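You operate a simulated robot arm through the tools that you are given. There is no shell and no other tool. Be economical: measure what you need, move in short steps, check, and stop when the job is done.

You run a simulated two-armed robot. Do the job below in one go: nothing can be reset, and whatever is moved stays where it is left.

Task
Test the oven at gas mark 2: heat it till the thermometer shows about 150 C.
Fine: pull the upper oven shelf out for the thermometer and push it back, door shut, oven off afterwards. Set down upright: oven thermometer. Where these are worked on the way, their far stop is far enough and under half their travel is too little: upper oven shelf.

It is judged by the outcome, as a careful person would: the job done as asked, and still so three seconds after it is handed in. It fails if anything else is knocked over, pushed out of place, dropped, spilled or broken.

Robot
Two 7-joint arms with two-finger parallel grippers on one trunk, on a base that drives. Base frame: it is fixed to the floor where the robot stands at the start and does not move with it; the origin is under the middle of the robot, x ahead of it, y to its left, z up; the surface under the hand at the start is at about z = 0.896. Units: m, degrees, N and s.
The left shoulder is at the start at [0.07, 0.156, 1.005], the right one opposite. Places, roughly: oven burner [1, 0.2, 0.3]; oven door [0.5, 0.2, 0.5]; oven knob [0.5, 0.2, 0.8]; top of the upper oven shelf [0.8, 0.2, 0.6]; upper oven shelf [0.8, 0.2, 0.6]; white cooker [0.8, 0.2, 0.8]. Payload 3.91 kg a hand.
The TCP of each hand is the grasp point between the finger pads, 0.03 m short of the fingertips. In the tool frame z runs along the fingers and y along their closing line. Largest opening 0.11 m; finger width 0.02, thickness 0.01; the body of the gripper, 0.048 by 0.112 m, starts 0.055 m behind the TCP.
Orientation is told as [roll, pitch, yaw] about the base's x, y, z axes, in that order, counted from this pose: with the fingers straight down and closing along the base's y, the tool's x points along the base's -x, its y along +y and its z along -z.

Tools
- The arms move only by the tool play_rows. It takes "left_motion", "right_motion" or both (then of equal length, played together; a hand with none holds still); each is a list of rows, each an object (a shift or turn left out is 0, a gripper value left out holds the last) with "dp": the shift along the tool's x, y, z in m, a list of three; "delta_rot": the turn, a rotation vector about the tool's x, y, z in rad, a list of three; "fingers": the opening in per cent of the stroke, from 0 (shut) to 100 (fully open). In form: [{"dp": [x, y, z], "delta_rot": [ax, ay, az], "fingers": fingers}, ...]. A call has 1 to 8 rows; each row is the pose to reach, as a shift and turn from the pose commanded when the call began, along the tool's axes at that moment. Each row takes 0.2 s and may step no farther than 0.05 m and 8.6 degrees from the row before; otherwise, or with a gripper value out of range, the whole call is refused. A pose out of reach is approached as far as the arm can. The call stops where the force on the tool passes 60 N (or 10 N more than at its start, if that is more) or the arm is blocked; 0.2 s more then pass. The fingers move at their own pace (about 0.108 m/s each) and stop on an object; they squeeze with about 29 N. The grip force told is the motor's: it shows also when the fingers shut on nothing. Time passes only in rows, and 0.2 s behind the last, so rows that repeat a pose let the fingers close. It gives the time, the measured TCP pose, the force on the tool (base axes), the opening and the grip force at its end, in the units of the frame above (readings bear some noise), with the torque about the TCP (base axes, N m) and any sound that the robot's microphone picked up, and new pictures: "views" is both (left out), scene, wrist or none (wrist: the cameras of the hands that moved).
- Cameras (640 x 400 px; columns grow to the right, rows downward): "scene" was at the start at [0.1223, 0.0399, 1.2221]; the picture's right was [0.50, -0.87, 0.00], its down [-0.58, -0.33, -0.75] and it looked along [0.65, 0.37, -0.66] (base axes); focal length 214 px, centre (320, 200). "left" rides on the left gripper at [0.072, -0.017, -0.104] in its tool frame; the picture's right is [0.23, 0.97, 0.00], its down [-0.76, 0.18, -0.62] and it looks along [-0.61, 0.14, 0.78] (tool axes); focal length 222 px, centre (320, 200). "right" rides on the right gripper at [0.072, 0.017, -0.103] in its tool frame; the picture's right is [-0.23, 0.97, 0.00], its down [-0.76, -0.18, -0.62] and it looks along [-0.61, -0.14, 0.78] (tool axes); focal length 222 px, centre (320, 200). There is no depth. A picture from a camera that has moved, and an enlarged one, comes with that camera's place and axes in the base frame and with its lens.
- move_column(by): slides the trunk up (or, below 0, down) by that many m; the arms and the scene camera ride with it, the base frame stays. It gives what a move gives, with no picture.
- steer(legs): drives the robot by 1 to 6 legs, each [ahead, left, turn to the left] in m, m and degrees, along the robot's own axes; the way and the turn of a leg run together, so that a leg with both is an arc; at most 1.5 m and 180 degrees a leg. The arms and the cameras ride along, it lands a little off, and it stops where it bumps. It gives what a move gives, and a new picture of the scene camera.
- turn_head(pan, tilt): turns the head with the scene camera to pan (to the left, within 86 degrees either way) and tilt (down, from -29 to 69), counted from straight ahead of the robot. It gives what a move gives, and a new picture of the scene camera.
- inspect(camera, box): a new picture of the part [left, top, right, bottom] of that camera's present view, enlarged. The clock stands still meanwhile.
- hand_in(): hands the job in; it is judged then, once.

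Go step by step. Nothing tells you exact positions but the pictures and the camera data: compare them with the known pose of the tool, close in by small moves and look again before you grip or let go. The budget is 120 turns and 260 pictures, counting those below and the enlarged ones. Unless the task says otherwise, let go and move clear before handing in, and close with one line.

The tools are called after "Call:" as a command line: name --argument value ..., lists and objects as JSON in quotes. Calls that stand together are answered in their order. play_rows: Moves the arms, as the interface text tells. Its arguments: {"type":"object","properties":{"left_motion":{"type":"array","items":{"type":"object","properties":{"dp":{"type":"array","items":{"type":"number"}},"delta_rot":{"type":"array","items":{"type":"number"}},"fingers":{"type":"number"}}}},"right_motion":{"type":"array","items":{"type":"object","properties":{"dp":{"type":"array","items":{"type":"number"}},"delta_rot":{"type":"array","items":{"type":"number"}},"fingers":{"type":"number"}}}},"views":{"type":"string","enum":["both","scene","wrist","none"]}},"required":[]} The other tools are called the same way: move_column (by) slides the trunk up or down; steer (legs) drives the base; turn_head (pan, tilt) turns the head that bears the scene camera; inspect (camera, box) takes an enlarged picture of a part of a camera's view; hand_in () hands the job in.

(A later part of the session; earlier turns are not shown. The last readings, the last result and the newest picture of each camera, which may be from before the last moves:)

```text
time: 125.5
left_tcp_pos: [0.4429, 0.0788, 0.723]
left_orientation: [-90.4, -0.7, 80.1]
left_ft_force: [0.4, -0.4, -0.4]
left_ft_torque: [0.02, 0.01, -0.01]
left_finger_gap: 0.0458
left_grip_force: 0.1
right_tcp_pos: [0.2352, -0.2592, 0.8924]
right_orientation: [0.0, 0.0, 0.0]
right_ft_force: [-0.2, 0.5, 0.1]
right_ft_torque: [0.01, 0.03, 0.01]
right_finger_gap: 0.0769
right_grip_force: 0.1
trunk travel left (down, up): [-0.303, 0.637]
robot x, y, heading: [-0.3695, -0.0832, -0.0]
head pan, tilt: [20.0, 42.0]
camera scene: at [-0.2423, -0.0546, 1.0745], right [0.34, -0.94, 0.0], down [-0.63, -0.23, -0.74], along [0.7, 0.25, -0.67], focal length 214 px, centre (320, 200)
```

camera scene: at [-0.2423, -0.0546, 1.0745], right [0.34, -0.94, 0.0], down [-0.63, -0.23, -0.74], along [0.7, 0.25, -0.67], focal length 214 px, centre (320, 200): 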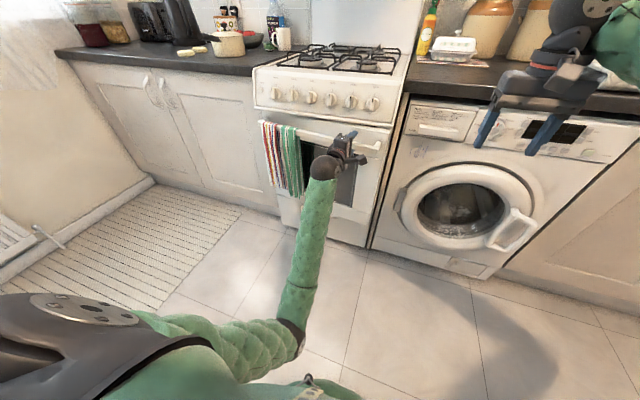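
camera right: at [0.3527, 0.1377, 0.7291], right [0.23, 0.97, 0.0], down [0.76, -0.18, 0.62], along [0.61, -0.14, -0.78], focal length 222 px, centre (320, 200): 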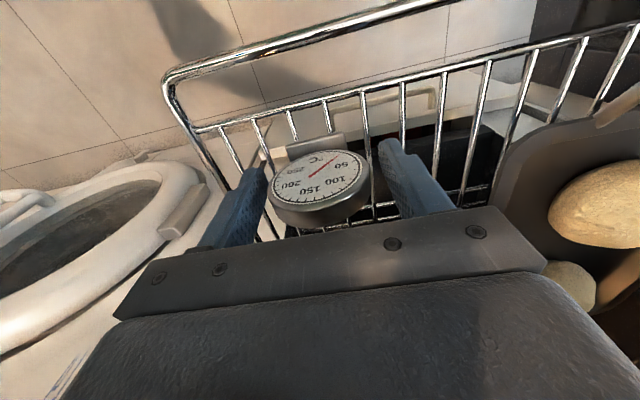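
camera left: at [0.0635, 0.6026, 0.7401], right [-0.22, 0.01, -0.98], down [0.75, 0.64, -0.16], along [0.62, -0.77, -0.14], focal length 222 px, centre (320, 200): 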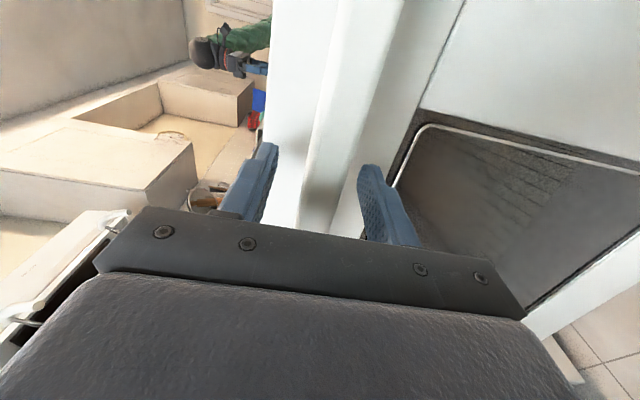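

Nearly shut. I push the last stretch gently.

Call:
play_rows --left_motion '[{"dp": [0.002, 0, 0.015], "delta_rot": [0, -0.04, 0]}, {"dp": [0.002, 0, 0.03], "delta_rot": [0, -0.08, 0]}, {"dp": [0.002, 0, 0.042], "delta_rot": [0, -0.12, 0]}, {"dp": [0.002, 0, 0.052], "delta_rot": [0, -0.15, 0]}, {"dp": [0.002, 0, 0.06], "delta_rot": [0, -0.16, 0]}, {"dp": [0.002, 0, 0.067], "delta_rot": [0, -0.16, 0]}, {"dp": [0.002, 0, 0.074], "delta_rot": [0, -0.16, 0]}, {"dp": [0.002, 0, 0.08], "delta_rot": [0, -0.16, 0]}]' --views "none"

Call:
inspect --camera "scene" --box '[240, 70, 420, 260]'

```text
time: 126.7
left_tcp_pos: [0.4992, 0.1197, 0.7163]
left_orientation: [-90.6, -7.2, 91.5]
left_ft_force: [-29.7, -8.1, -1.1]
left_ft_torque: [-0.06, 0.86, -0.41]
left_finger_gap: 0.0461
left_grip_force: 0.1
right_tcp_pos: [0.2348, -0.2595, 0.8923]
right_orientation: [-0.1, 0.0, 0.0]
right_ft_force: [-0.3, -0.6, 0.2]
right_ft_torque: [0.0, 0.04, 0.01]
right_finger_gap: 0.0771
right_grip_force: 0.0
trunk travel left (down, up): [-0.303, 0.637]
robot x, y, heading: [-0.3718, -0.08, -0.1]
head pan, tilt: [20.0, 42.0]
stopped in row 6 (left hand): the force on the tool passed its limit at 80 N (the readings are from after the stop); the commanded pose is now the measured one
```

```text
2.11 times, centred on (330, 165) of scene
camera zoom: at [-0.2438, -0.0549, 1.0746], right [0.34, -0.94, 0.0], down [-0.63, -0.23, -0.74], along [0.7, 0.25, -0.67], focal length 452 px, centre (299, 274)
```

zoom: 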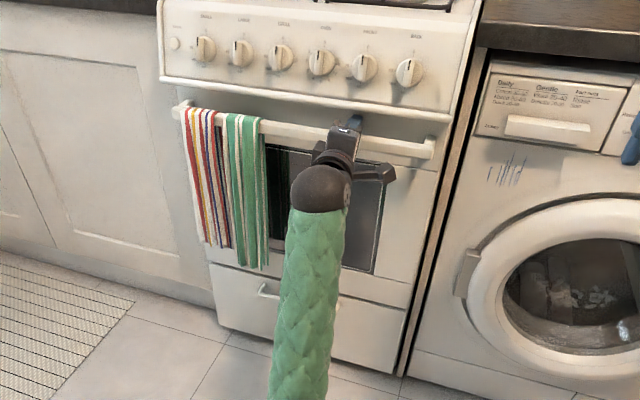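

The door is shut. I back off, shift left so the right hand can reach the oven knob and the left the IGNITE button, and look at the panel.

Call:
steer --legs '[[-0.13, 0, 0], [0, 0.27, 0]]'

Call:
turn_head --pan 0 --tilt 25

Call:
inspect --camera "scene" --box '[240, 110, 400, 210]'

```text
time: 129.5
left_tcp_pos: [0.3702, 0.3897, 0.7124]
left_orientation: [-90.5, -7.2, 91.7]
left_ft_force: [0.3, -0.2, 0.3]
left_ft_torque: [0.0, -0.02, 0.0]
left_finger_gap: 0.0463
left_grip_force: 0.1
right_tcp_pos: [0.1058, 0.0119, 0.8935]
right_orientation: [0.0, 0.0, 0.1]
right_ft_force: [-0.3, 0.0, 0.5]
right_ft_torque: [-0.05, -0.02, 0.0]
right_finger_gap: 0.077
right_grip_force: 0.1
trunk travel left (down, up): [-0.303, 0.637]
robot x, y, heading: [-0.4998, 0.1899, 0.0]
head pan, tilt: [20.0, 42.0]
camera scene: at [-0.3726, 0.2157, 1.0745], right [0.34, -0.94, 0.0], down [-0.63, -0.23, -0.74], along [0.7, 0.25, -0.67], focal length 214 px, centre (320, 200)
```

scene: 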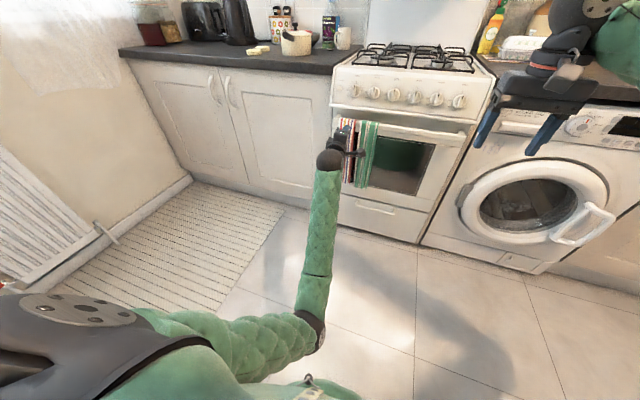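

```text
time: 130.3
left_tcp_pos: [0.3702, 0.3906, 0.7128]
left_orientation: [-90.4, -7.3, 91.8]
left_ft_force: [-1.4, 0.0, 0.2]
left_ft_torque: [0.0, -0.03, -0.02]
left_finger_gap: 0.0461
left_grip_force: 0.1
right_tcp_pos: [0.106, 0.0113, 0.8936]
right_orientation: [0.1, 0.1, 0.1]
right_ft_force: [-0.3, -0.1, 0.5]
right_ft_torque: [-0.02, -0.03, 0.02]
right_finger_gap: 0.077
right_grip_force: 0.1
trunk travel left (down, up): [-0.303, 0.637]
robot x, y, heading: [-0.5019, 0.19, 0.0]
head pan, tilt: [0.0, 25.0]
camera scene: at [-0.359, 0.187, 1.1007], right [0.0, -1.0, 0.0], down [-0.42, 0.0, -0.91], along [0.91, 0.0, -0.42], focal length 214 px, centre (320, 200)
```

scene: 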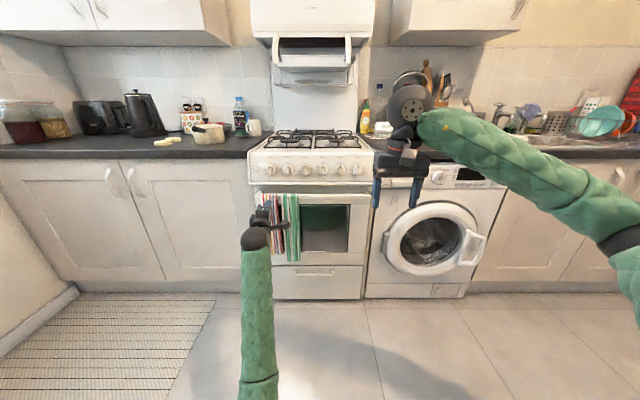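

```text
4.00 times, centred on (320, 160) of scene
camera zoom: at [-0.359, 0.187, 1.1007], right [0.0, -1.0, 0.0], down [-0.42, 0.0, -0.91], along [0.91, 0.0, -0.42], focal length 858 px, centre (320, 360)
```

zoom: 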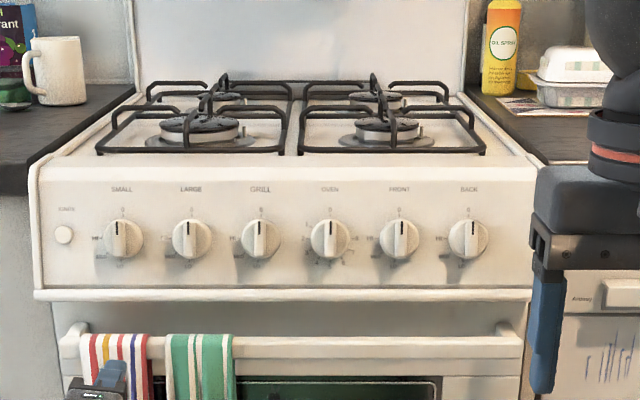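

Call:
inspect --camera "scene" --box '[306, 158, 340, 180]'

```text
16.00 times, centred on (323, 169) of scene
camera zoom: at [-0.359, 0.187, 1.1007], right [0.0, -1.0, 0.0], down [-0.42, 0.0, -0.91], along [0.91, 0.0, -0.42], focal length 3432 px, centre (272, 696)
```

zoom: 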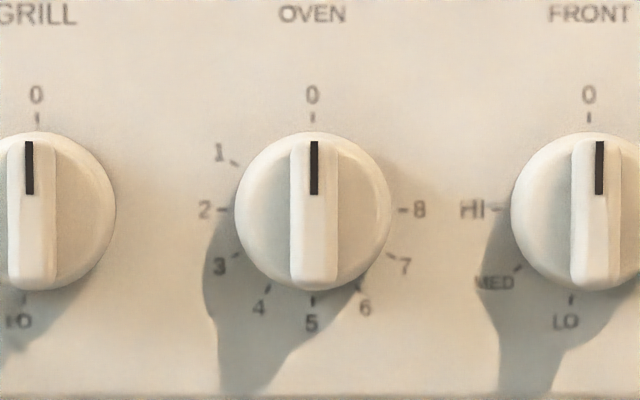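

The dial shows mark 2 is exactly a quarter turn anticlockwise (left). I turn the right hand to point forward at the oven knob and bring the left hand, fingers closed, in front of the IGNITE button.

Call:
play_rows --right_motion '[{"dp": [-0.02, 0.015, 0.0], "delta_rot": [0, -0.145, 0]}, {"dp": [-0.04, 0.03, 0.0], "delta_rot": [0, -0.29, 0]}, {"dp": [-0.06, 0.045, 0.01], "delta_rot": [0, -0.435, 0]}, {"dp": [-0.08, 0.06, 0.02], "delta_rot": [0, -0.58, 0]}, {"dp": [-0.1, 0.075, 0.03], "delta_rot": [0, -0.725, 0]}, {"dp": [-0.12, 0.09, 0.04], "delta_rot": [0, -0.87, 0]}, {"dp": [-0.14, 0.105, 0.049], "delta_rot": [0, -1.015, 0]}, {"dp": [-0.16, 0.12, 0.049], "delta_rot": [0, -1.16, 0]}]' --left_motion '[{"dp": [-0.012, -0.02, 0], "delta_rot": [0, 0, -0.02], "fingers": 0}, {"dp": [-0.024, -0.04, 0], "delta_rot": [0, 0, -0.04]}, {"dp": [-0.036, -0.06, 0], "delta_rot": [0, 0, -0.06]}, {"dp": [-0.048, -0.08, 0], "delta_rot": [0, 0, -0.08]}, {"dp": [-0.06, -0.1, 0.01], "delta_rot": [0, 0, -0.1]}, {"dp": [-0.072, -0.116, 0.03], "delta_rot": [0, 0, -0.125]}, {"dp": [-0.083, -0.116, 0.05], "delta_rot": [0, 0, -0.125]}, {"dp": [-0.083, -0.116, 0.07], "delta_rot": [0, 0, -0.125]}]' --views "none"

Call:
play_rows --right_motion '[{"delta_rot": [0, -0.14, 0]}, {"delta_rot": [0, -0.28, 0]}, {"delta_rot": [0, -0.41, 0]}, {"delta_rot": [0, -0.41, -0.0]}]'

```text
time: 132.1
left_tcp_pos: [0.4382, 0.4658, 0.8421]
left_orientation: [-90.5, -0.4, 92.0]
left_ft_force: [-0.1, -0.3, 0.4]
left_ft_torque: [-0.02, 0.0, -0.04]
left_finger_gap: 0.0
left_grip_force: 28.7
right_tcp_pos: [0.2662, 0.1309, 0.8443]
right_orientation: [0.0, -66.6, 0.1]
right_ft_force: [0.2, 0.1, -0.3]
right_ft_torque: [0.02, -0.01, -0.02]
right_finger_gap: 0.0769
right_grip_force: 0.1
trunk travel left (down, up): [-0.303, 0.637]
robot x, y, heading: [-0.5018, 0.1909, 0.1]
head pan, tilt: [0.0, 25.0]
```

```text
time: 133.3
left_tcp_pos: [0.4372, 0.4654, 0.8412]
left_orientation: [-90.5, -0.6, 92.0]
left_ft_force: [1.3, -0.3, -0.6]
left_ft_torque: [0.03, -0.04, -0.06]
left_finger_gap: 0.0003
left_grip_force: 28.9
right_tcp_pos: [0.2565, 0.1307, 0.7405]
right_orientation: [0.1, -81.4, -0.1]
right_ft_force: [0.2, -0.8, 0.3]
right_ft_torque: [0.0, -0.03, 0.02]
right_finger_gap: 0.0771
right_grip_force: 0.0
trunk travel left (down, up): [-0.303, 0.637]
robot x, y, heading: [-0.5004, 0.1884, -0.2]
head pan, tilt: [0.0, 25.0]
stopped in row 4 (right hand): the arm was blocked; the commanded pose is now the measured one
camera scene: at [-0.3585, 0.1871, 1.1008], right [0.0, -1.0, 0.0], down [-0.42, 0.0, -0.91], along [0.91, 0.0, -0.42], focal length 214 px, centre (320, 200)
camera right: at [0.144, 0.1479, 0.6845], right [0.03, 0.97, 0.22], down [-0.5, -0.18, 0.85], along [0.86, -0.14, 0.48], focal length 222 px, centre (320, 200)
```

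scene: 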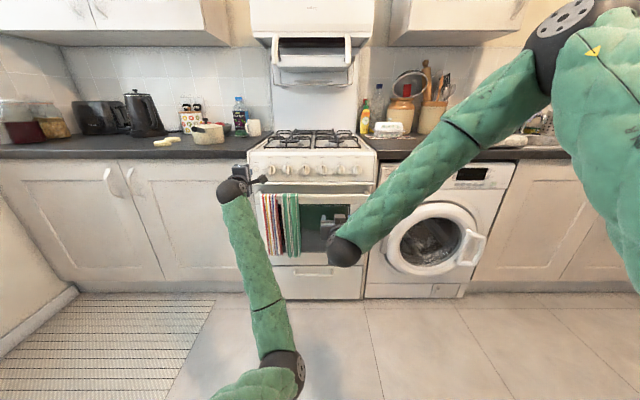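
right: 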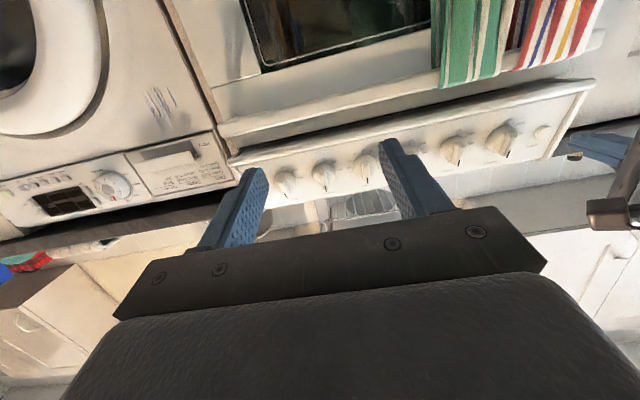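

The right arm folded at that pitch; stretched further out it should manage. I move it forward and up toward the knob.

Call:
play_rows --right_motion '[{"dp": [-0.02, 0.006, 0.02]}, {"dp": [-0.04, 0.012, 0.04]}, {"dp": [-0.06, 0.018, 0.06]}, {"dp": [-0.08, 0.024, 0.08]}, {"dp": [-0.1, 0.03, 0.1]}, {"dp": [-0.115, 0.036, 0.12]}, {"dp": [-0.122, 0.045, 0.133], "delta_rot": [0, -0.07, 0]}, {"dp": [-0.122, 0.045, 0.133], "delta_rot": [0, -0.14, 0]}]'

```text
time: 135.1
left_tcp_pos: [0.4371, 0.4651, 0.8424]
left_orientation: [-90.6, -0.5, 91.9]
left_ft_force: [0.3, -0.6, 0.0]
left_ft_torque: [-0.02, 0.03, 0.0]
left_finger_gap: 0.0001
left_grip_force: 28.7
right_tcp_pos: [0.4051, 0.1737, 0.842]
right_orientation: [11.2, -89.5, -11.2]
right_ft_force: [-0.7, -0.5, 0.4]
right_ft_torque: [0.02, -0.01, 0.01]
right_finger_gap: 0.0768
right_grip_force: 0.1
trunk travel left (down, up): [-0.303, 0.637]
robot x, y, heading: [-0.4998, 0.1891, -0.1]
head pan, tilt: [0.0, 25.0]
camera scene: at [-0.3596, 0.1865, 1.1009], right [0.0, -1.0, 0.0], down [-0.42, 0.0, -0.91], along [0.91, 0.0, -0.42], focal length 214 px, centre (320, 200)
camera right: at [0.3024, 0.1917, 0.7719], right [0.0, 0.97, 0.23], down [-0.62, -0.18, 0.77], along [0.79, -0.14, 0.6], focal length 222 px, centre (320, 200)
```

scene: 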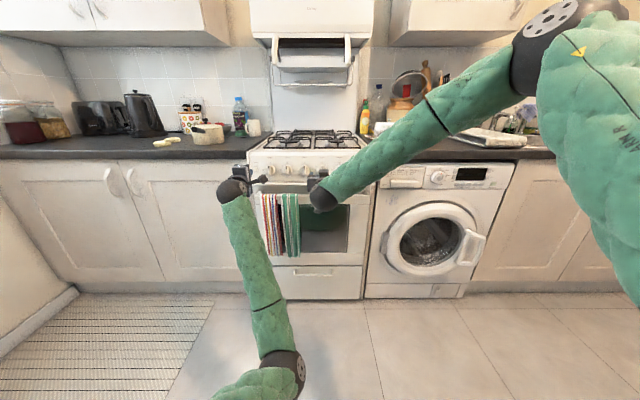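
right: 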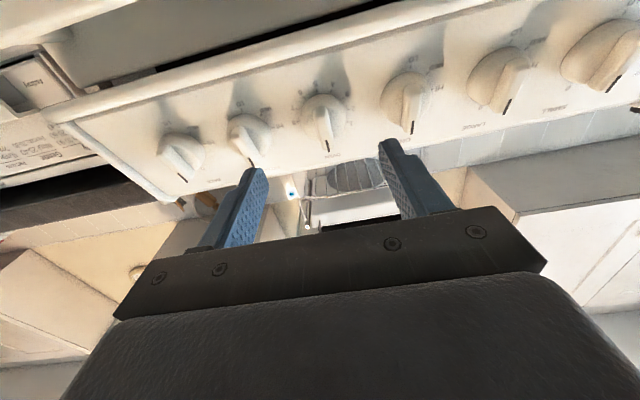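

The right hand now faces the oven knob squarely. I test in free air whether it can roll the quarter turn anticlockwise.

Call:
play_rows --right_motion '[{"delta_rot": [0, 0, -0.147]}, {"delta_rot": [0, 0, -0.294]}, {"delta_rot": [0, 0, -0.441]}, {"delta_rot": [0, 0, -0.588]}, {"delta_rot": [0, 0, -0.735]}, {"delta_rot": [0, 0, -0.882]}, {"delta_rot": [0, 0, -1.029]}, {"delta_rot": [0, 0, -1.176]}]' --views "none"

Call:
play_rows --right_motion '[{"delta_rot": [0, 0, -0.14]}, {"delta_rot": [0, 0, -0.28]}, {"delta_rot": [0, 0, -0.41]}]' --views "none"

```text
time: 136.9
left_tcp_pos: [0.4384, 0.4645, 0.8406]
left_orientation: [-90.6, -0.4, 91.9]
left_ft_force: [0.0, -0.2, -0.1]
left_ft_torque: [-0.03, -0.04, 0.02]
left_finger_gap: 0.0002
left_grip_force: 28.8
right_tcp_pos: [0.4062, 0.1768, 0.8426]
right_orientation: [-89.5, -22.5, 89.8]
right_ft_force: [-0.1, -1.1, 0.5]
right_ft_torque: [0.01, -0.01, -0.01]
right_finger_gap: 0.0768
right_grip_force: 0.1
trunk travel left (down, up): [-0.303, 0.637]
robot x, y, heading: [-0.5007, 0.1906, -0.2]
head pan, tilt: [0.0, 25.0]
```

```text
time: 137.7
left_tcp_pos: [0.4376, 0.464, 0.8417]
left_orientation: [-90.6, -0.4, 92.0]
left_ft_force: [-0.4, -0.3, 0.3]
left_ft_torque: [-0.01, 0.0, 0.0]
left_finger_gap: 0.0
left_grip_force: 28.8
right_tcp_pos: [0.4058, 0.176, 0.8423]
right_orientation: [-89.4, 0.9, 90.0]
right_ft_force: [0.4, 1.1, -0.9]
right_ft_torque: [-0.01, -0.02, -0.03]
right_finger_gap: 0.0772
right_grip_force: 0.1
trunk travel left (down, up): [-0.303, 0.637]
robot x, y, heading: [-0.5045, 0.1854, -0.2]
head pan, tilt: [0.0, 25.0]
```

The full quarter roll works. I roll back, narrow the fingers, and will then approach the knob's bar.

Call:
play_rows --right_motion '[{"delta_rot": [0, 0, 0.147], "fingers": 36}, {"delta_rot": [0, 0, 0.294]}, {"delta_rot": [0, 0, 0.441]}, {"delta_rot": [0, 0, 0.588]}, {"delta_rot": [0, 0, 0.735]}, {"delta_rot": [0, 0, 0.882]}, {"delta_rot": [0, 0, 1.029]}, {"delta_rot": [0, 0, 1.176]}]' --views "none"

Call:
play_rows --right_motion '[{"delta_rot": [0, 0, 0.14]}, {"delta_rot": [0, 0, 0.28]}, {"delta_rot": [0, 0, 0.41], "dp": [0, 0, 0.02]}, {"delta_rot": [0, 0, 0.41], "dp": [0, 0, 0.04]}]' --views "wrist"

```text
time: 139.5
left_tcp_pos: [0.439, 0.4652, 0.841]
left_orientation: [-90.7, -0.5, 91.9]
left_ft_force: [0.4, -0.4, -0.2]
left_ft_torque: [-0.02, 0.03, -0.02]
left_finger_gap: 0.0002
left_grip_force: 29.1
right_tcp_pos: [0.4062, 0.1764, 0.8421]
right_orientation: [-88.7, -66.7, 88.9]
right_ft_force: [0.6, -0.5, 0.6]
right_ft_torque: [-0.01, 0.01, -0.01]
right_finger_gap: 0.0397
right_grip_force: 0.1
trunk travel left (down, up): [-0.303, 0.637]
robot x, y, heading: [-0.5016, 0.1904, 0.0]
head pan, tilt: [0.0, 25.0]
```

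```text
time: 140.5
left_tcp_pos: [0.4376, 0.4643, 0.8421]
left_orientation: [-90.6, -0.6, 91.8]
left_ft_force: [0.0, 0.1, -0.2]
left_ft_torque: [0.0, 0.0, 0.0]
left_finger_gap: 0.0
left_grip_force: 29.0
right_tcp_pos: [0.4446, 0.1746, 0.8416]
right_orientation: [14.6, -89.4, -14.7]
right_ft_force: [-0.5, 0.6, -0.3]
right_ft_torque: [0.0, 0.03, 0.0]
right_finger_gap: 0.0395
right_grip_force: 0.1
trunk travel left (down, up): [-0.303, 0.637]
robot x, y, heading: [-0.4977, 0.1868, -0.3]
head pan, tilt: [0.0, 25.0]
camera right: at [0.3429, 0.1922, 0.7705], right [0.0, 0.97, 0.23], down [-0.62, -0.18, 0.77], along [0.79, -0.14, 0.6], focal length 222 px, centre (320, 200)
```

right: 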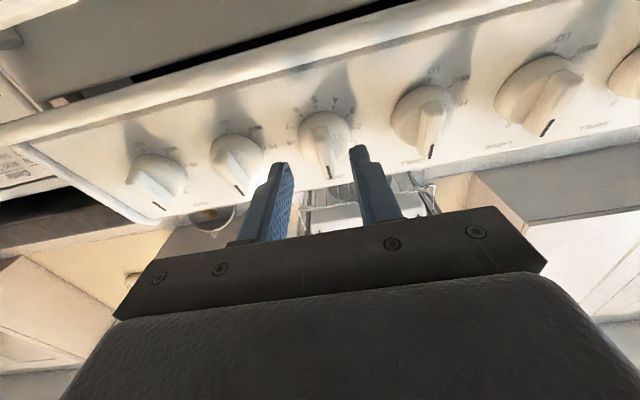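

The bar lies between the fingertips, 5 mm to the left. I correct, advance 3.5 cm and look.

Call:
play_rows --right_motion '[{"dp": [0, 0.005, 0.01]}, {"dp": [0, 0.005, 0.02]}, {"dp": [0, 0.005, 0.03]}, {"dp": [0, 0.005, 0.037]}]' --views "wrist"

Call:
inspect --camera "scene" --box '[280, 145, 370, 205]'

```text
time: 141.5
left_tcp_pos: [0.437, 0.4638, 0.8437]
left_orientation: [-90.7, -0.5, 92.0]
left_ft_force: [-1.4, -0.7, 1.5]
left_ft_torque: [-0.03, 0.02, -0.02]
left_finger_gap: 0.0001
left_grip_force: 29.3
right_tcp_pos: [0.4802, 0.1798, 0.8419]
right_orientation: [8.9, -89.4, -8.9]
right_ft_force: [-42.8, -12.3, -2.8]
right_ft_torque: [0.2, 0.45, -0.81]
right_finger_gap: 0.0426
right_grip_force: 2.5
trunk travel left (down, up): [-0.303, 0.637]
robot x, y, heading: [-0.4968, 0.1856, -0.0]
head pan, tilt: [0.0, 25.0]
camera right: at [0.3765, 0.1967, 0.7714], right [0.0, 0.97, 0.23], down [-0.62, -0.18, 0.77], along [0.79, -0.14, 0.6], focal length 222 px, centre (320, 200)
```

right: 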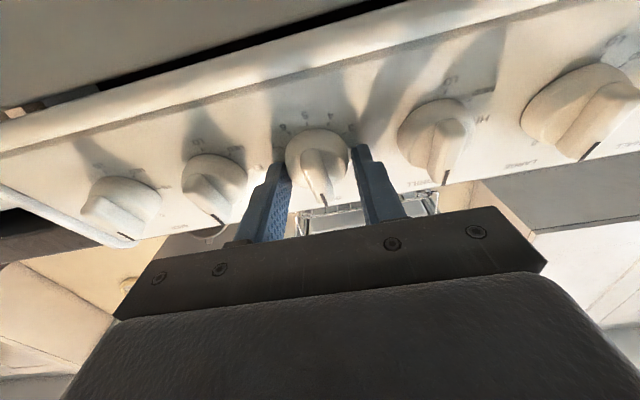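

```text
6.67 times, centred on (325, 175) of scene
camera zoom: at [-0.3614, 0.1856, 1.101], right [0.0, -1.0, 0.0], down [-0.42, 0.0, -0.91], along [0.91, 0.0, -0.42], focal length 1430 px, centre (287, 367)
```

zoom: 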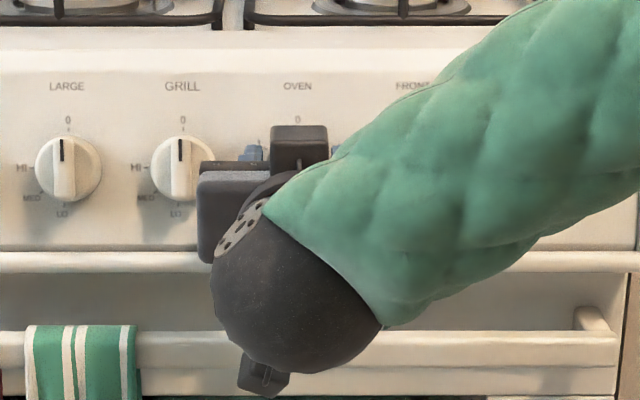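

The tips press on the knob's skirt. I back off 8 mm and close on the bar.

Call:
play_rows --right_motion '[{"dp": [0, 0.0, -0.008]}, {"dp": [0, 0, -0.008], "fingers": 0}, {"dp": [0, 0, -0.008], "fingers": 0}, {"dp": [0, 0, -0.008], "fingers": 0}]' --views "wrist"

```text
time: 142.5
left_tcp_pos: [0.439, 0.4639, 0.841]
left_orientation: [-90.5, -0.5, 91.9]
left_ft_force: [0.0, 0.9, -0.3]
left_ft_torque: [0.0, 0.02, 0.02]
left_finger_gap: 0.0002
left_grip_force: 29.0
right_tcp_pos: [0.478, 0.1787, 0.8415]
right_orientation: [13.4, -89.4, -13.4]
right_ft_force: [26.8, -10.2, 4.5]
right_ft_torque: [-0.03, -0.29, -0.28]
right_finger_gap: 0.0402
right_grip_force: 44.9
trunk travel left (down, up): [-0.303, 0.637]
robot x, y, heading: [-0.5013, 0.1874, -0.2]
head pan, tilt: [0.0, 25.0]
camera right: at [0.3734, 0.1962, 0.7705], right [0.0, 0.97, 0.23], down [-0.62, -0.18, 0.77], along [0.79, -0.14, 0.6], focal length 222 px, centre (320, 200)
```

right: 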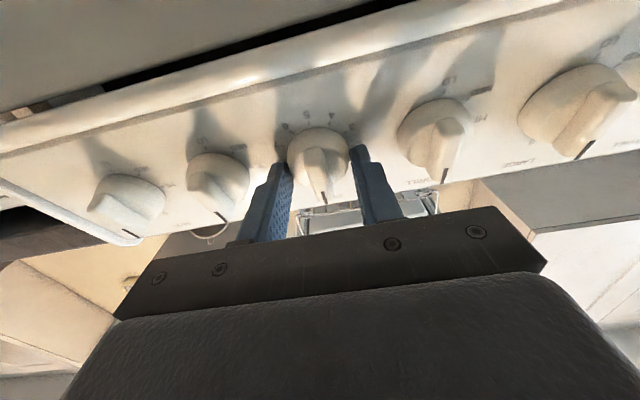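

The fingers hold the knob by its skirt. I turn it anticlockwise by a quarter turn.

Call:
play_rows --right_motion '[{"delta_rot": [0, 0, -0.14]}, {"delta_rot": [0, 0, -0.28]}, {"delta_rot": [0, 0, -0.42]}, {"delta_rot": [0, 0, -0.56]}, {"delta_rot": [0, 0, -0.7]}, {"delta_rot": [0, 0, -0.84]}, {"delta_rot": [0, 0, -0.98]}, {"delta_rot": [0, 0, -1.12]}]' --views "wrist"

```text
time: 144.3
left_tcp_pos: [0.4364, 0.4657, 0.8416]
left_orientation: [-90.5, -0.3, 91.9]
left_ft_force: [0.1, 0.6, -0.1]
left_ft_torque: [0.0, 0.01, -0.02]
left_finger_gap: 0.0
left_grip_force: 29.3
right_tcp_pos: [0.4741, 0.1837, 0.8392]
right_orientation: [-89.3, -25.7, 89.9]
right_ft_force: [-33.2, 5.7, -20.2]
right_ft_torque: [0.57, 1.14, 1.45]
right_finger_gap: 0.0402
right_grip_force: 44.6
trunk travel left (down, up): [-0.303, 0.637]
robot x, y, heading: [-0.4963, 0.1919, -0.2]
head pan, tilt: [0.0, 25.0]
camera right: at [0.3705, 0.1248, 0.7944], right [-0.01, 0.63, -0.78], down [-0.62, 0.61, 0.5], along [0.79, 0.49, 0.38], focal length 222 px, centre (320, 200)
```

right: 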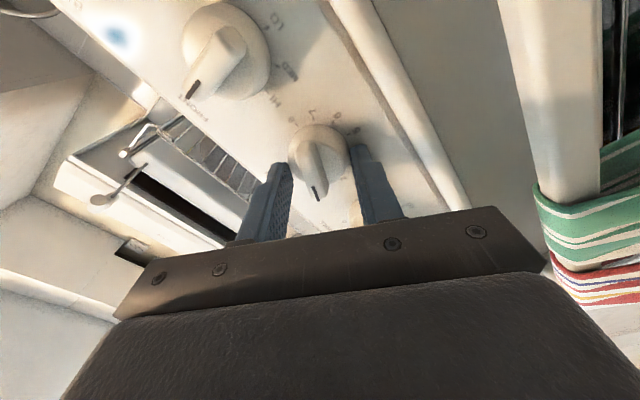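

The knob follows the hand (64 degrees so far). I finish the quarter turn.

Call:
play_rows --right_motion '[{"delta_rot": [0, 0, -0.14]}, {"delta_rot": [0, 0, -0.28]}, {"delta_rot": [0, 0, -0.42]}, {"delta_rot": [0, 0, -0.46]}, {"delta_rot": [0, 0, -0.46]}]' --views "wrist"

Call:
inspect --camera "right" --box '[240, 80, 400, 220]'

```text
time: 145.1
left_tcp_pos: [0.4372, 0.4667, 0.8428]
left_orientation: [-90.6, -0.5, 92.1]
left_ft_force: [-0.9, 0.3, 0.3]
left_ft_torque: [0.0, -0.02, -0.02]
left_finger_gap: 0.0001
left_grip_force: 29.7
right_tcp_pos: [0.473, 0.1853, 0.8384]
right_orientation: [-89.0, -3.7, 90.4]
right_ft_force: [1.4, 0.8, -3.1]
right_ft_torque: [0.16, 0.23, 0.62]
right_finger_gap: 0.0409
right_grip_force: 44.7
trunk travel left (down, up): [-0.303, 0.637]
robot x, y, heading: [-0.502, 0.1888, -0.3]
head pan, tilt: [0.0, 25.0]
stopped in row 3 (right hand): the force on the tool passed its limit at 63 N (the readings are from after the stop); the commanded pose is now the measured one
camera right: at [0.3705, 0.1126, 0.8184], right [-0.02, 0.29, -0.96], down [-0.62, 0.74, 0.24], along [0.78, 0.6, 0.17], focal length 222 px, centre (320, 200)
```

right: 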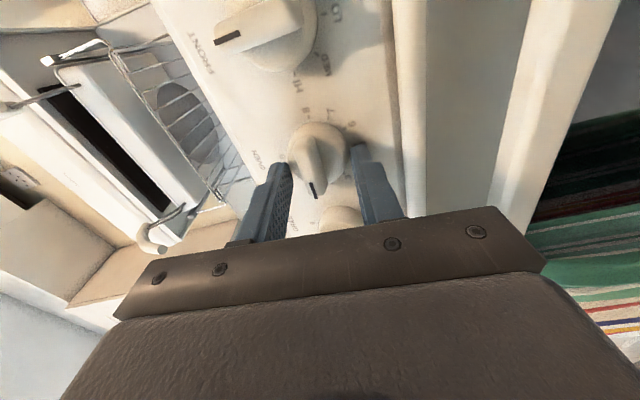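

```text
2.86 times, centred on (320, 150) of right
camera zoom: at [0.3705, 0.1126, 0.8184], right [-0.02, 0.29, -0.96], down [-0.62, 0.74, 0.24], along [0.78, 0.6, 0.17], focal length 635 px, centre (320, 343)
```

zoom: 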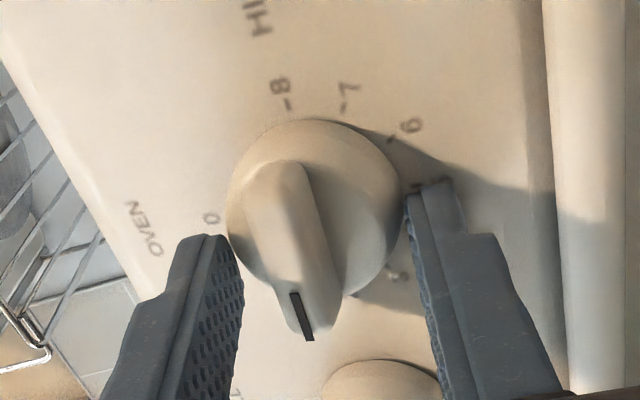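

The knob's bar is about on mark 2. Now I press IGNITE with the left fingertips.

Call:
play_rows --left_motion '[{"dp": [0.005, 0.003, 0.02]}, {"dp": [0.007, 0.003, 0.04]}, {"dp": [0.007, 0.003, 0.05]}, {"dp": [0.007, 0.003, 0.058]}, {"dp": [0.007, 0.003, 0.066]}, {"dp": [0.007, 0.003, 0.074]}, {"dp": [0.007, 0.003, 0.08]}]' --views "both"

```text
time: 145.9
left_tcp_pos: [0.4794, 0.4605, 0.8399]
left_orientation: [-90.5, -0.3, 91.9]
left_ft_force: [-15.6, -2.1, -2.0]
left_ft_torque: [0.02, 0.16, -0.16]
left_finger_gap: 0.0
left_grip_force: 29.4
right_tcp_pos: [0.471, 0.1842, 0.8378]
right_orientation: [-89.1, -3.7, 90.3]
right_ft_force: [1.4, -1.4, -2.4]
right_ft_torque: [0.05, 0.18, 0.17]
right_finger_gap: 0.0404
right_grip_force: 44.3
trunk travel left (down, up): [-0.303, 0.637]
robot x, y, heading: [-0.501, 0.1887, -0.1]
head pan, tilt: [0.0, 25.0]
heard: click
stopped in row 3 (left hand): the force on the tool passed its limit at 102 N (the readings are from after the stop); the commanded pose is now the measured one
camera scene: at [-0.36, 0.1869, 1.1009], right [0.0, -1.0, 0.0], down [-0.42, 0.0, -0.91], along [0.91, 0.0, -0.42], focal length 214 px, centre (320, 200)
camera left: at [0.3785, 0.3845, 0.8546], right [0.02, -0.22, -0.98], down [-0.65, 0.74, -0.18], along [0.76, 0.63, -0.13], focal length 222 px, centre (320, 200)
```

scene: 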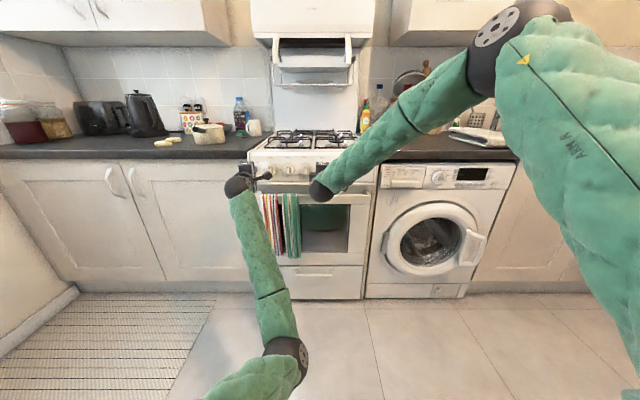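
left: 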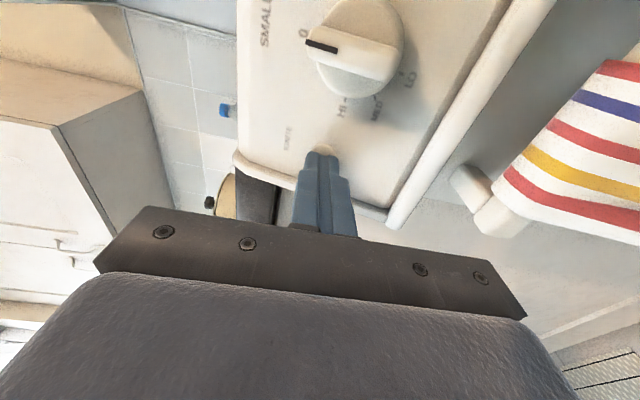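

A click was heard. I withdraw the left finger, release the knob and move the right hand aside to read the dial and look for the flame.

Call:
play_rows --right_motion '[{"fingers": 40}, {"fingers": 60}, {"dp": [0, 0, -0.03], "fingers": 60}, {"dp": [0, 0, -0.06]}, {"dp": [0.03, 0.01, -0.09]}, {"dp": [0.07, 0.02, -0.1]}, {"dp": [0.11, 0.03, -0.1]}, {"dp": [0.15, 0.03, -0.1]}]' --left_motion '[{"dp": [0, 0, -0.02]}, {"dp": [0, 0, -0.04]}, {"dp": [0, 0, -0.06]}, {"dp": [0, 0, -0.06]}, {"dp": [0, 0, -0.06]}, {"dp": [0, 0, -0.06]}, {"dp": [0, 0, -0.06]}, {"dp": [0, 0, -0.06]}]' --views "scene"

Call:
inspect --camera "scene" --box '[306, 158, 340, 180]'

Call:
inspect --camera "scene" --box '[280, 190, 370, 270]'

```text
time: 147.9
left_tcp_pos: [0.4179, 0.498, 0.8666]
left_orientation: [-92.4, -2.6, 94.8]
left_ft_force: [0.0, -0.2, 0.4]
left_ft_torque: [-0.01, 0.01, -0.01]
left_finger_gap: 0.0002
left_grip_force: 28.7
right_tcp_pos: [0.3705, 0.0859, 0.838]
right_orientation: [-86.4, -3.5, 87.1]
right_ft_force: [-0.7, 0.0, -0.3]
right_ft_torque: [-0.02, -0.01, -0.01]
right_finger_gap: 0.0664
right_grip_force: 0.1
right hand out of reach, approached as far as the arm can: row 6, 7, 8
trunk travel left (down, up): [-0.303, 0.637]
robot x, y, heading: [-0.5032, 0.1893, 0.2]
head pan, tilt: [0.0, 25.0]
stopped in row 8 (left hand): the arm was blocked; the commanded pose is now the measured one
camera scene: at [-0.3593, 0.1873, 1.1007], right [0.0, -1.0, 0.0], down [-0.42, 0.0, -0.91], along [0.91, 0.0, -0.42], focal length 214 px, centre (320, 200)
```

scene: 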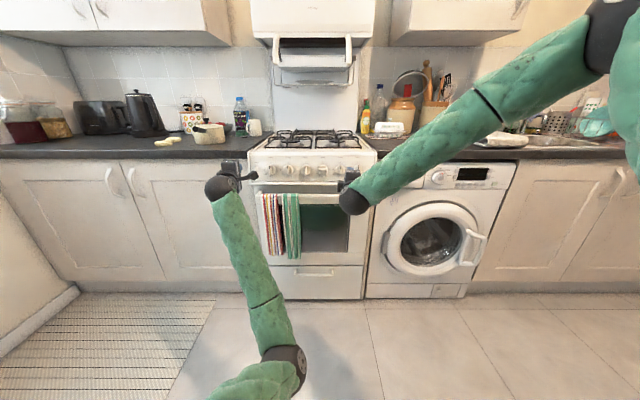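

```text
16.00 times, centred on (323, 169) of scene
camera zoom: at [-0.3593, 0.1873, 1.1007], right [0.0, -1.0, 0.0], down [-0.42, 0.0, -0.91], along [0.91, 0.0, -0.42], focal length 3432 px, centre (272, 696)
```

zoom: 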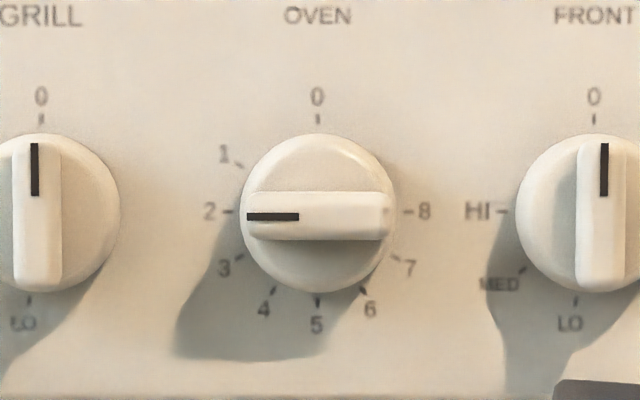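

```text
5.00 times, centred on (325, 230) of scene
camera zoom: at [-0.3593, 0.1873, 1.1007], right [0.0, -1.0, 0.0], down [-0.42, 0.0, -0.91], along [0.91, 0.0, -0.42], focal length 1072 px, centre (295, 50)
```

zoom: 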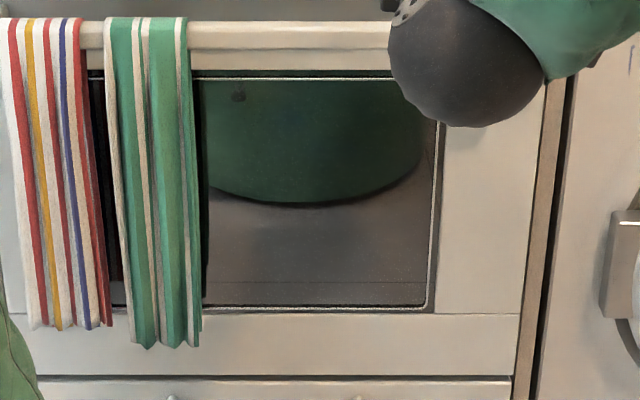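

The knob sits exactly on mark 2, but the window only mirrors. I'll open the door a little to check flame and dial: tuck the right hand back, lower the trunk, and bring the left hand to the rail's bare right part.

Call:
play_rows --right_motion '[{"dp": [0, -0.02, -0.03]}, {"dp": [0, -0.05, -0.06]}, {"dp": [0, -0.08, -0.09]}, {"dp": [0, -0.1, -0.12]}]' --left_motion '[{"fingers": 45, "delta_rot": [0, 0.03, 0]}, {"delta_rot": [0, 0.06, 0]}, {"delta_rot": [0, 0.07, 0]}, {"delta_rot": [0, 0.07, 0]}]' --views "none"

Call:
steer --legs '[[-0.03, 0, 0], [0, -0.38, 0]]'

Call:
turn_head --pan 18 --tilt 30

```text
time: 148.9
left_tcp_pos: [0.4183, 0.4966, 0.8661]
left_orientation: [-92.1, -2.5, 90.5]
left_ft_force: [-0.2, -0.8, 0.9]
left_ft_torque: [0.01, 0.02, 0.0]
left_finger_gap: 0.0494
left_grip_force: 0.1
right_tcp_pos: [0.2565, 0.0857, 0.9462]
right_orientation: [-86.3, -3.5, 87.1]
right_ft_force: [0.2, -0.6, 0.0]
right_ft_torque: [0.01, 0.04, 0.01]
right_finger_gap: 0.066
right_grip_force: 0.0
trunk travel left (down, up): [-0.303, 0.637]
robot x, y, heading: [-0.4988, 0.192, 0.3]
head pan, tilt: [0.0, 25.0]
```

```text
time: 151.7
left_tcp_pos: [0.3889, 0.1152, 0.8647]
left_orientation: [-92.2, -2.5, 90.6]
left_ft_force: [-0.5, -0.2, 0.1]
left_ft_torque: [0.02, -0.02, 0.0]
left_finger_gap: 0.0493
left_grip_force: 0.1
right_tcp_pos: [0.2291, -0.2952, 0.9448]
right_orientation: [-86.3, -3.5, 87.1]
right_ft_force: [-0.4, 0.2, 0.5]
right_ft_torque: [0.0, -0.03, 0.0]
right_finger_gap: 0.0661
right_grip_force: 0.0
trunk travel left (down, up): [-0.303, 0.637]
robot x, y, heading: [-0.5318, -0.1902, -0.0]
head pan, tilt: [0.0, 25.0]
camera scene: at [-0.3882, -0.194, 1.1007], right [0.0, -1.0, 0.0], down [-0.42, 0.0, -0.91], along [0.91, 0.0, -0.42], focal length 214 px, centre (320, 200)
```

scene: 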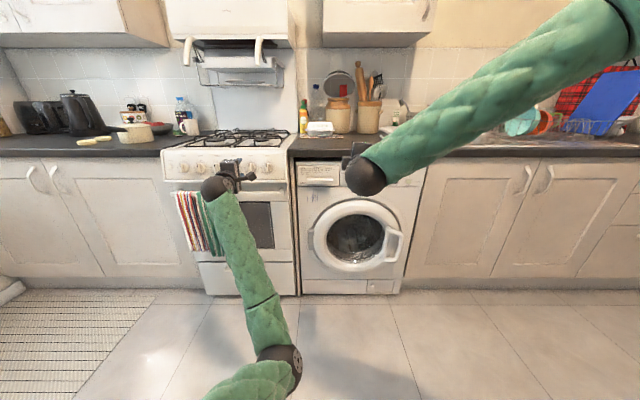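

```text
time: 152.5
left_tcp_pos: [0.3888, 0.1147, 0.8649]
left_orientation: [-92.2, -2.7, 90.6]
left_ft_force: [0.5, -0.3, 0.5]
left_ft_torque: [0.04, 0.01, 0.02]
left_finger_gap: 0.0495
left_grip_force: 0.0
right_tcp_pos: [0.2294, -0.295, 0.9465]
right_orientation: [-86.4, -3.5, 87.1]
right_ft_force: [0.5, -0.3, -0.2]
right_ft_torque: [-0.02, 0.01, 0.03]
right_finger_gap: 0.066
right_grip_force: 0.0
trunk travel left (down, up): [-0.303, 0.637]
robot x, y, heading: [-0.5321, -0.1892, 0.3]
head pan, tilt: [18.0, 30.0]
camera scene: at [-0.3943, -0.1657, 1.0928], right [0.31, -0.95, 0.0], down [-0.48, -0.16, -0.87], along [0.82, 0.27, -0.5], focal length 214 px, centre (320, 200)
```

scene: 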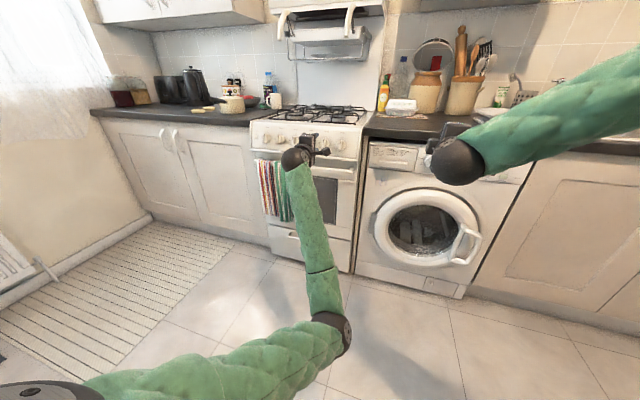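

Left hand lines up with the rail's bare part. I lower to rail height, drive in, and grip.

Call:
move_column --by -0.138

Call:
steer --legs '[[0.108, 0, 0]]'

Call:
play_rows --left_motion '[{"fingers": 0}, {"fingers": 0}, {"fingers": 0}]' --views "wrist"

```text
time: 154.2
left_tcp_pos: [0.3881, 0.1154, 0.7278]
left_orientation: [-92.2, -2.6, 90.6]
left_ft_force: [-0.3, 0.1, 0.7]
left_ft_torque: [-0.02, 0.02, 0.04]
left_finger_gap: 0.0494
left_grip_force: 0.0
right_tcp_pos: [0.2296, -0.296, 0.8085]
right_orientation: [-86.3, -3.5, 87.1]
right_ft_force: [0.0, -0.4, -0.5]
right_ft_torque: [0.02, 0.02, 0.0]
right_finger_gap: 0.0656
right_grip_force: 0.1
trunk travel left (down, up): [-0.165, 0.775]
robot x, y, heading: [-0.5274, -0.1942, 0.2]
head pan, tilt: [18.0, 30.0]
```

```text
time: 155.3
left_tcp_pos: [0.4984, 0.1142, 0.7276]
left_orientation: [-92.1, -2.7, 90.6]
left_ft_force: [0.9, 0.0, -0.7]
left_ft_torque: [0.01, 0.02, 0.03]
left_finger_gap: 0.0497
left_grip_force: 0.0
right_tcp_pos: [0.3375, -0.2943, 0.8069]
right_orientation: [-86.3, -3.5, 87.1]
right_ft_force: [-0.4, -0.1, -0.1]
right_ft_torque: [0.01, 0.01, -0.01]
right_finger_gap: 0.0663
right_grip_force: 0.0
trunk travel left (down, up): [-0.165, 0.775]
robot x, y, heading: [-0.4249, -0.1874, 0.1]
head pan, tilt: [18.0, 30.0]
camera scene: at [-0.2864, -0.1654, 0.9546], right [0.31, -0.95, 0.0], down [-0.48, -0.16, -0.87], along [0.82, 0.27, -0.5], focal length 214 px, centre (320, 200)
```

scene: 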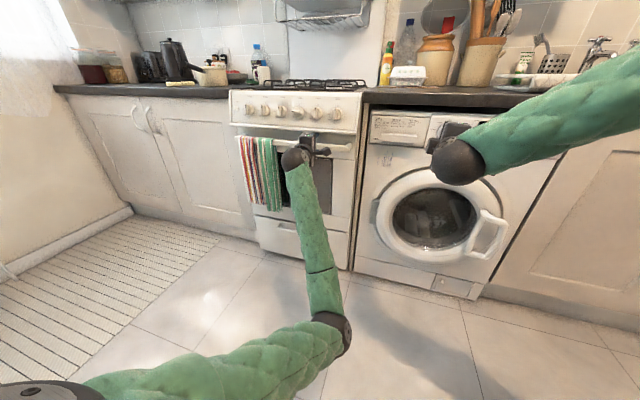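

```text
time: 156.1
left_tcp_pos: [0.4976, 0.116, 0.7236]
left_orientation: [-91.9, -2.6, 90.6]
left_ft_force: [-22.5, -7.2, -27.0]
left_ft_torque: [-1.02, 0.35, -0.01]
left_finger_gap: 0.023
left_grip_force: 44.8
right_tcp_pos: [0.3374, -0.295, 0.8061]
right_orientation: [-86.2, -3.5, 87.1]
right_ft_force: [-1.0, 0.2, 0.3]
right_ft_torque: [-0.01, 0.02, -0.02]
right_finger_gap: 0.0661
right_grip_force: 0.1
trunk travel left (down, up): [-0.165, 0.775]
robot x, y, heading: [-0.4239, -0.1915, 0.0]
head pan, tilt: [18.0, 30.0]
camera left: at [0.395, 0.042, 0.7334], right [0.03, -0.18, -0.98], down [-0.62, 0.76, -0.16], along [0.78, 0.62, -0.09], focal length 222 px, centre (320, 200)
```

left: 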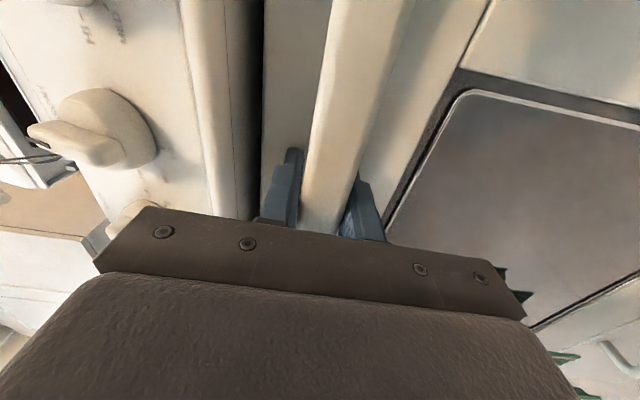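

Gripped. I pull the door open along its arc.

Call:
play_rows --left_motion '[{"dp": [-0.0017, 0.002, -0.0144], "delta_rot": [0, 0.04, 0]}, {"dp": [-0.004, 0.002, -0.0287], "delta_rot": [0, 0.08, 0]}, {"dp": [-0.0068, 0.002, -0.0429], "delta_rot": [0, 0.12, 0]}, {"dp": [-0.0102, 0.002, -0.0569], "delta_rot": [0, 0.16, 0]}, {"dp": [-0.0142, 0.002, -0.0708], "delta_rot": [0, 0.2, 0]}, {"dp": [-0.0186, 0.002, -0.0845], "delta_rot": [0, 0.24, 0]}, {"dp": [-0.0237, 0.002, -0.0981], "delta_rot": [0, 0.28, 0]}, {"dp": [-0.0292, 0.002, -0.1114], "delta_rot": [0, 0.32, 0]}]' --views "none"

Call:
play_rows --left_motion '[{"dp": [-0.0017, 0, -0.0144], "delta_rot": [0, 0.04, 0]}, {"dp": [-0.004, 0, -0.0287], "delta_rot": [0, 0.08, 0]}, {"dp": [-0.0068, 0, -0.0429], "delta_rot": [0, 0.12, 0]}, {"dp": [-0.0102, 0, -0.0569], "delta_rot": [0, 0.16, 0]}, {"dp": [-0.0142, 0, -0.0708], "delta_rot": [0, 0.2, 0]}, {"dp": [-0.0186, 0, -0.0845], "delta_rot": [0, 0.24, 0]}, {"dp": [-0.0237, 0, -0.0981], "delta_rot": [0, 0.28, 0]}, {"dp": [-0.0292, 0, -0.1114], "delta_rot": [0, 0.32, 0]}]' --views "scene"

Call:
inspect --camera "scene" --box '[270, 110, 390, 230]'

```text
time: 157.9
left_tcp_pos: [0.3852, 0.1447, 0.7231]
left_orientation: [-91.3, -3.3, 72.2]
left_ft_force: [-1.9, -0.1, 12.0]
left_ft_torque: [-0.59, 1.16, 0.39]
left_finger_gap: 0.0231
left_grip_force: 45.0
right_tcp_pos: [0.3361, -0.2939, 0.8084]
right_orientation: [-86.3, -3.5, 87.1]
right_ft_force: [0.2, 0.6, -0.5]
right_ft_torque: [-0.01, -0.01, -0.04]
right_finger_gap: 0.0659
right_grip_force: 0.1
trunk travel left (down, up): [-0.165, 0.775]
robot x, y, heading: [-0.4191, -0.189, 0.2]
head pan, tilt: [18.0, 30.0]
```

```text
time: 159.7
left_tcp_pos: [0.286, 0.2062, 0.7232]
left_orientation: [-90.2, -3.6, 53.9]
left_ft_force: [4.4, 7.5, 39.7]
left_ft_torque: [-0.04, 1.4, 1.03]
left_finger_gap: 0.0234
left_grip_force: 44.6
right_tcp_pos: [0.3361, -0.2953, 0.81]
right_orientation: [-86.3, -3.4, 87.1]
right_ft_force: [0.5, -0.3, 0.0]
right_ft_torque: [-0.01, -0.01, 0.0]
right_finger_gap: 0.0661
right_grip_force: 0.0
trunk travel left (down, up): [-0.165, 0.775]
robot x, y, heading: [-0.4219, -0.1919, -0.0]
head pan, tilt: [18.0, 30.0]
camera scene: at [-0.2883, -0.1662, 0.9553], right [0.31, -0.95, 0.0], down [-0.47, -0.15, -0.87], along [0.82, 0.27, -0.5], focal length 214 px, centre (320, 200)
```

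scene: 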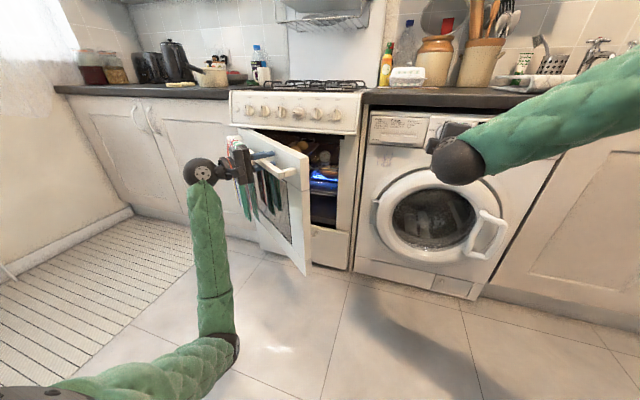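

```text
3.33 times, centred on (330, 170) of scene
camera zoom: at [-0.2883, -0.1662, 0.9553], right [0.31, -0.95, 0.0], down [-0.47, -0.15, -0.87], along [0.82, 0.27, -0.5], focal length 715 px, centre (287, 300)
```

zoom: 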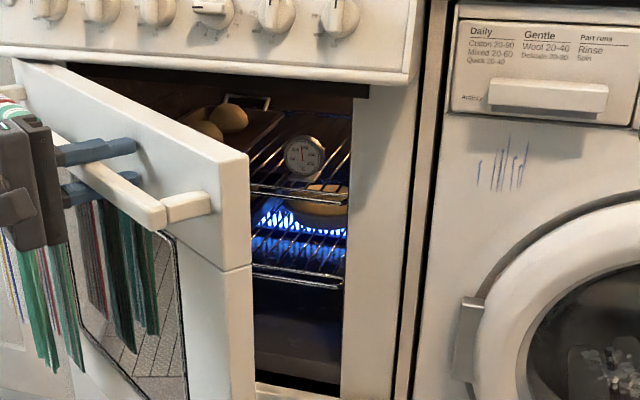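

Blue flames are burning, so the oven is lit, and the thermometer is visible. I enlarge its dial.

Call:
inspect --camera "scene" --box '[314, 146, 336, 168]'

```text
16.00 times, centred on (325, 157) of scene
camera zoom: at [-0.2883, -0.1662, 0.9553], right [0.31, -0.95, 0.0], down [-0.47, -0.15, -0.87], along [0.82, 0.27, -0.5], focal length 3432 px, centre (240, 888)
```

zoom: 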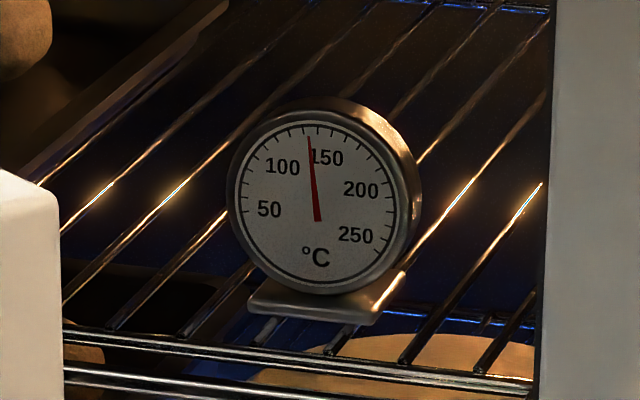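

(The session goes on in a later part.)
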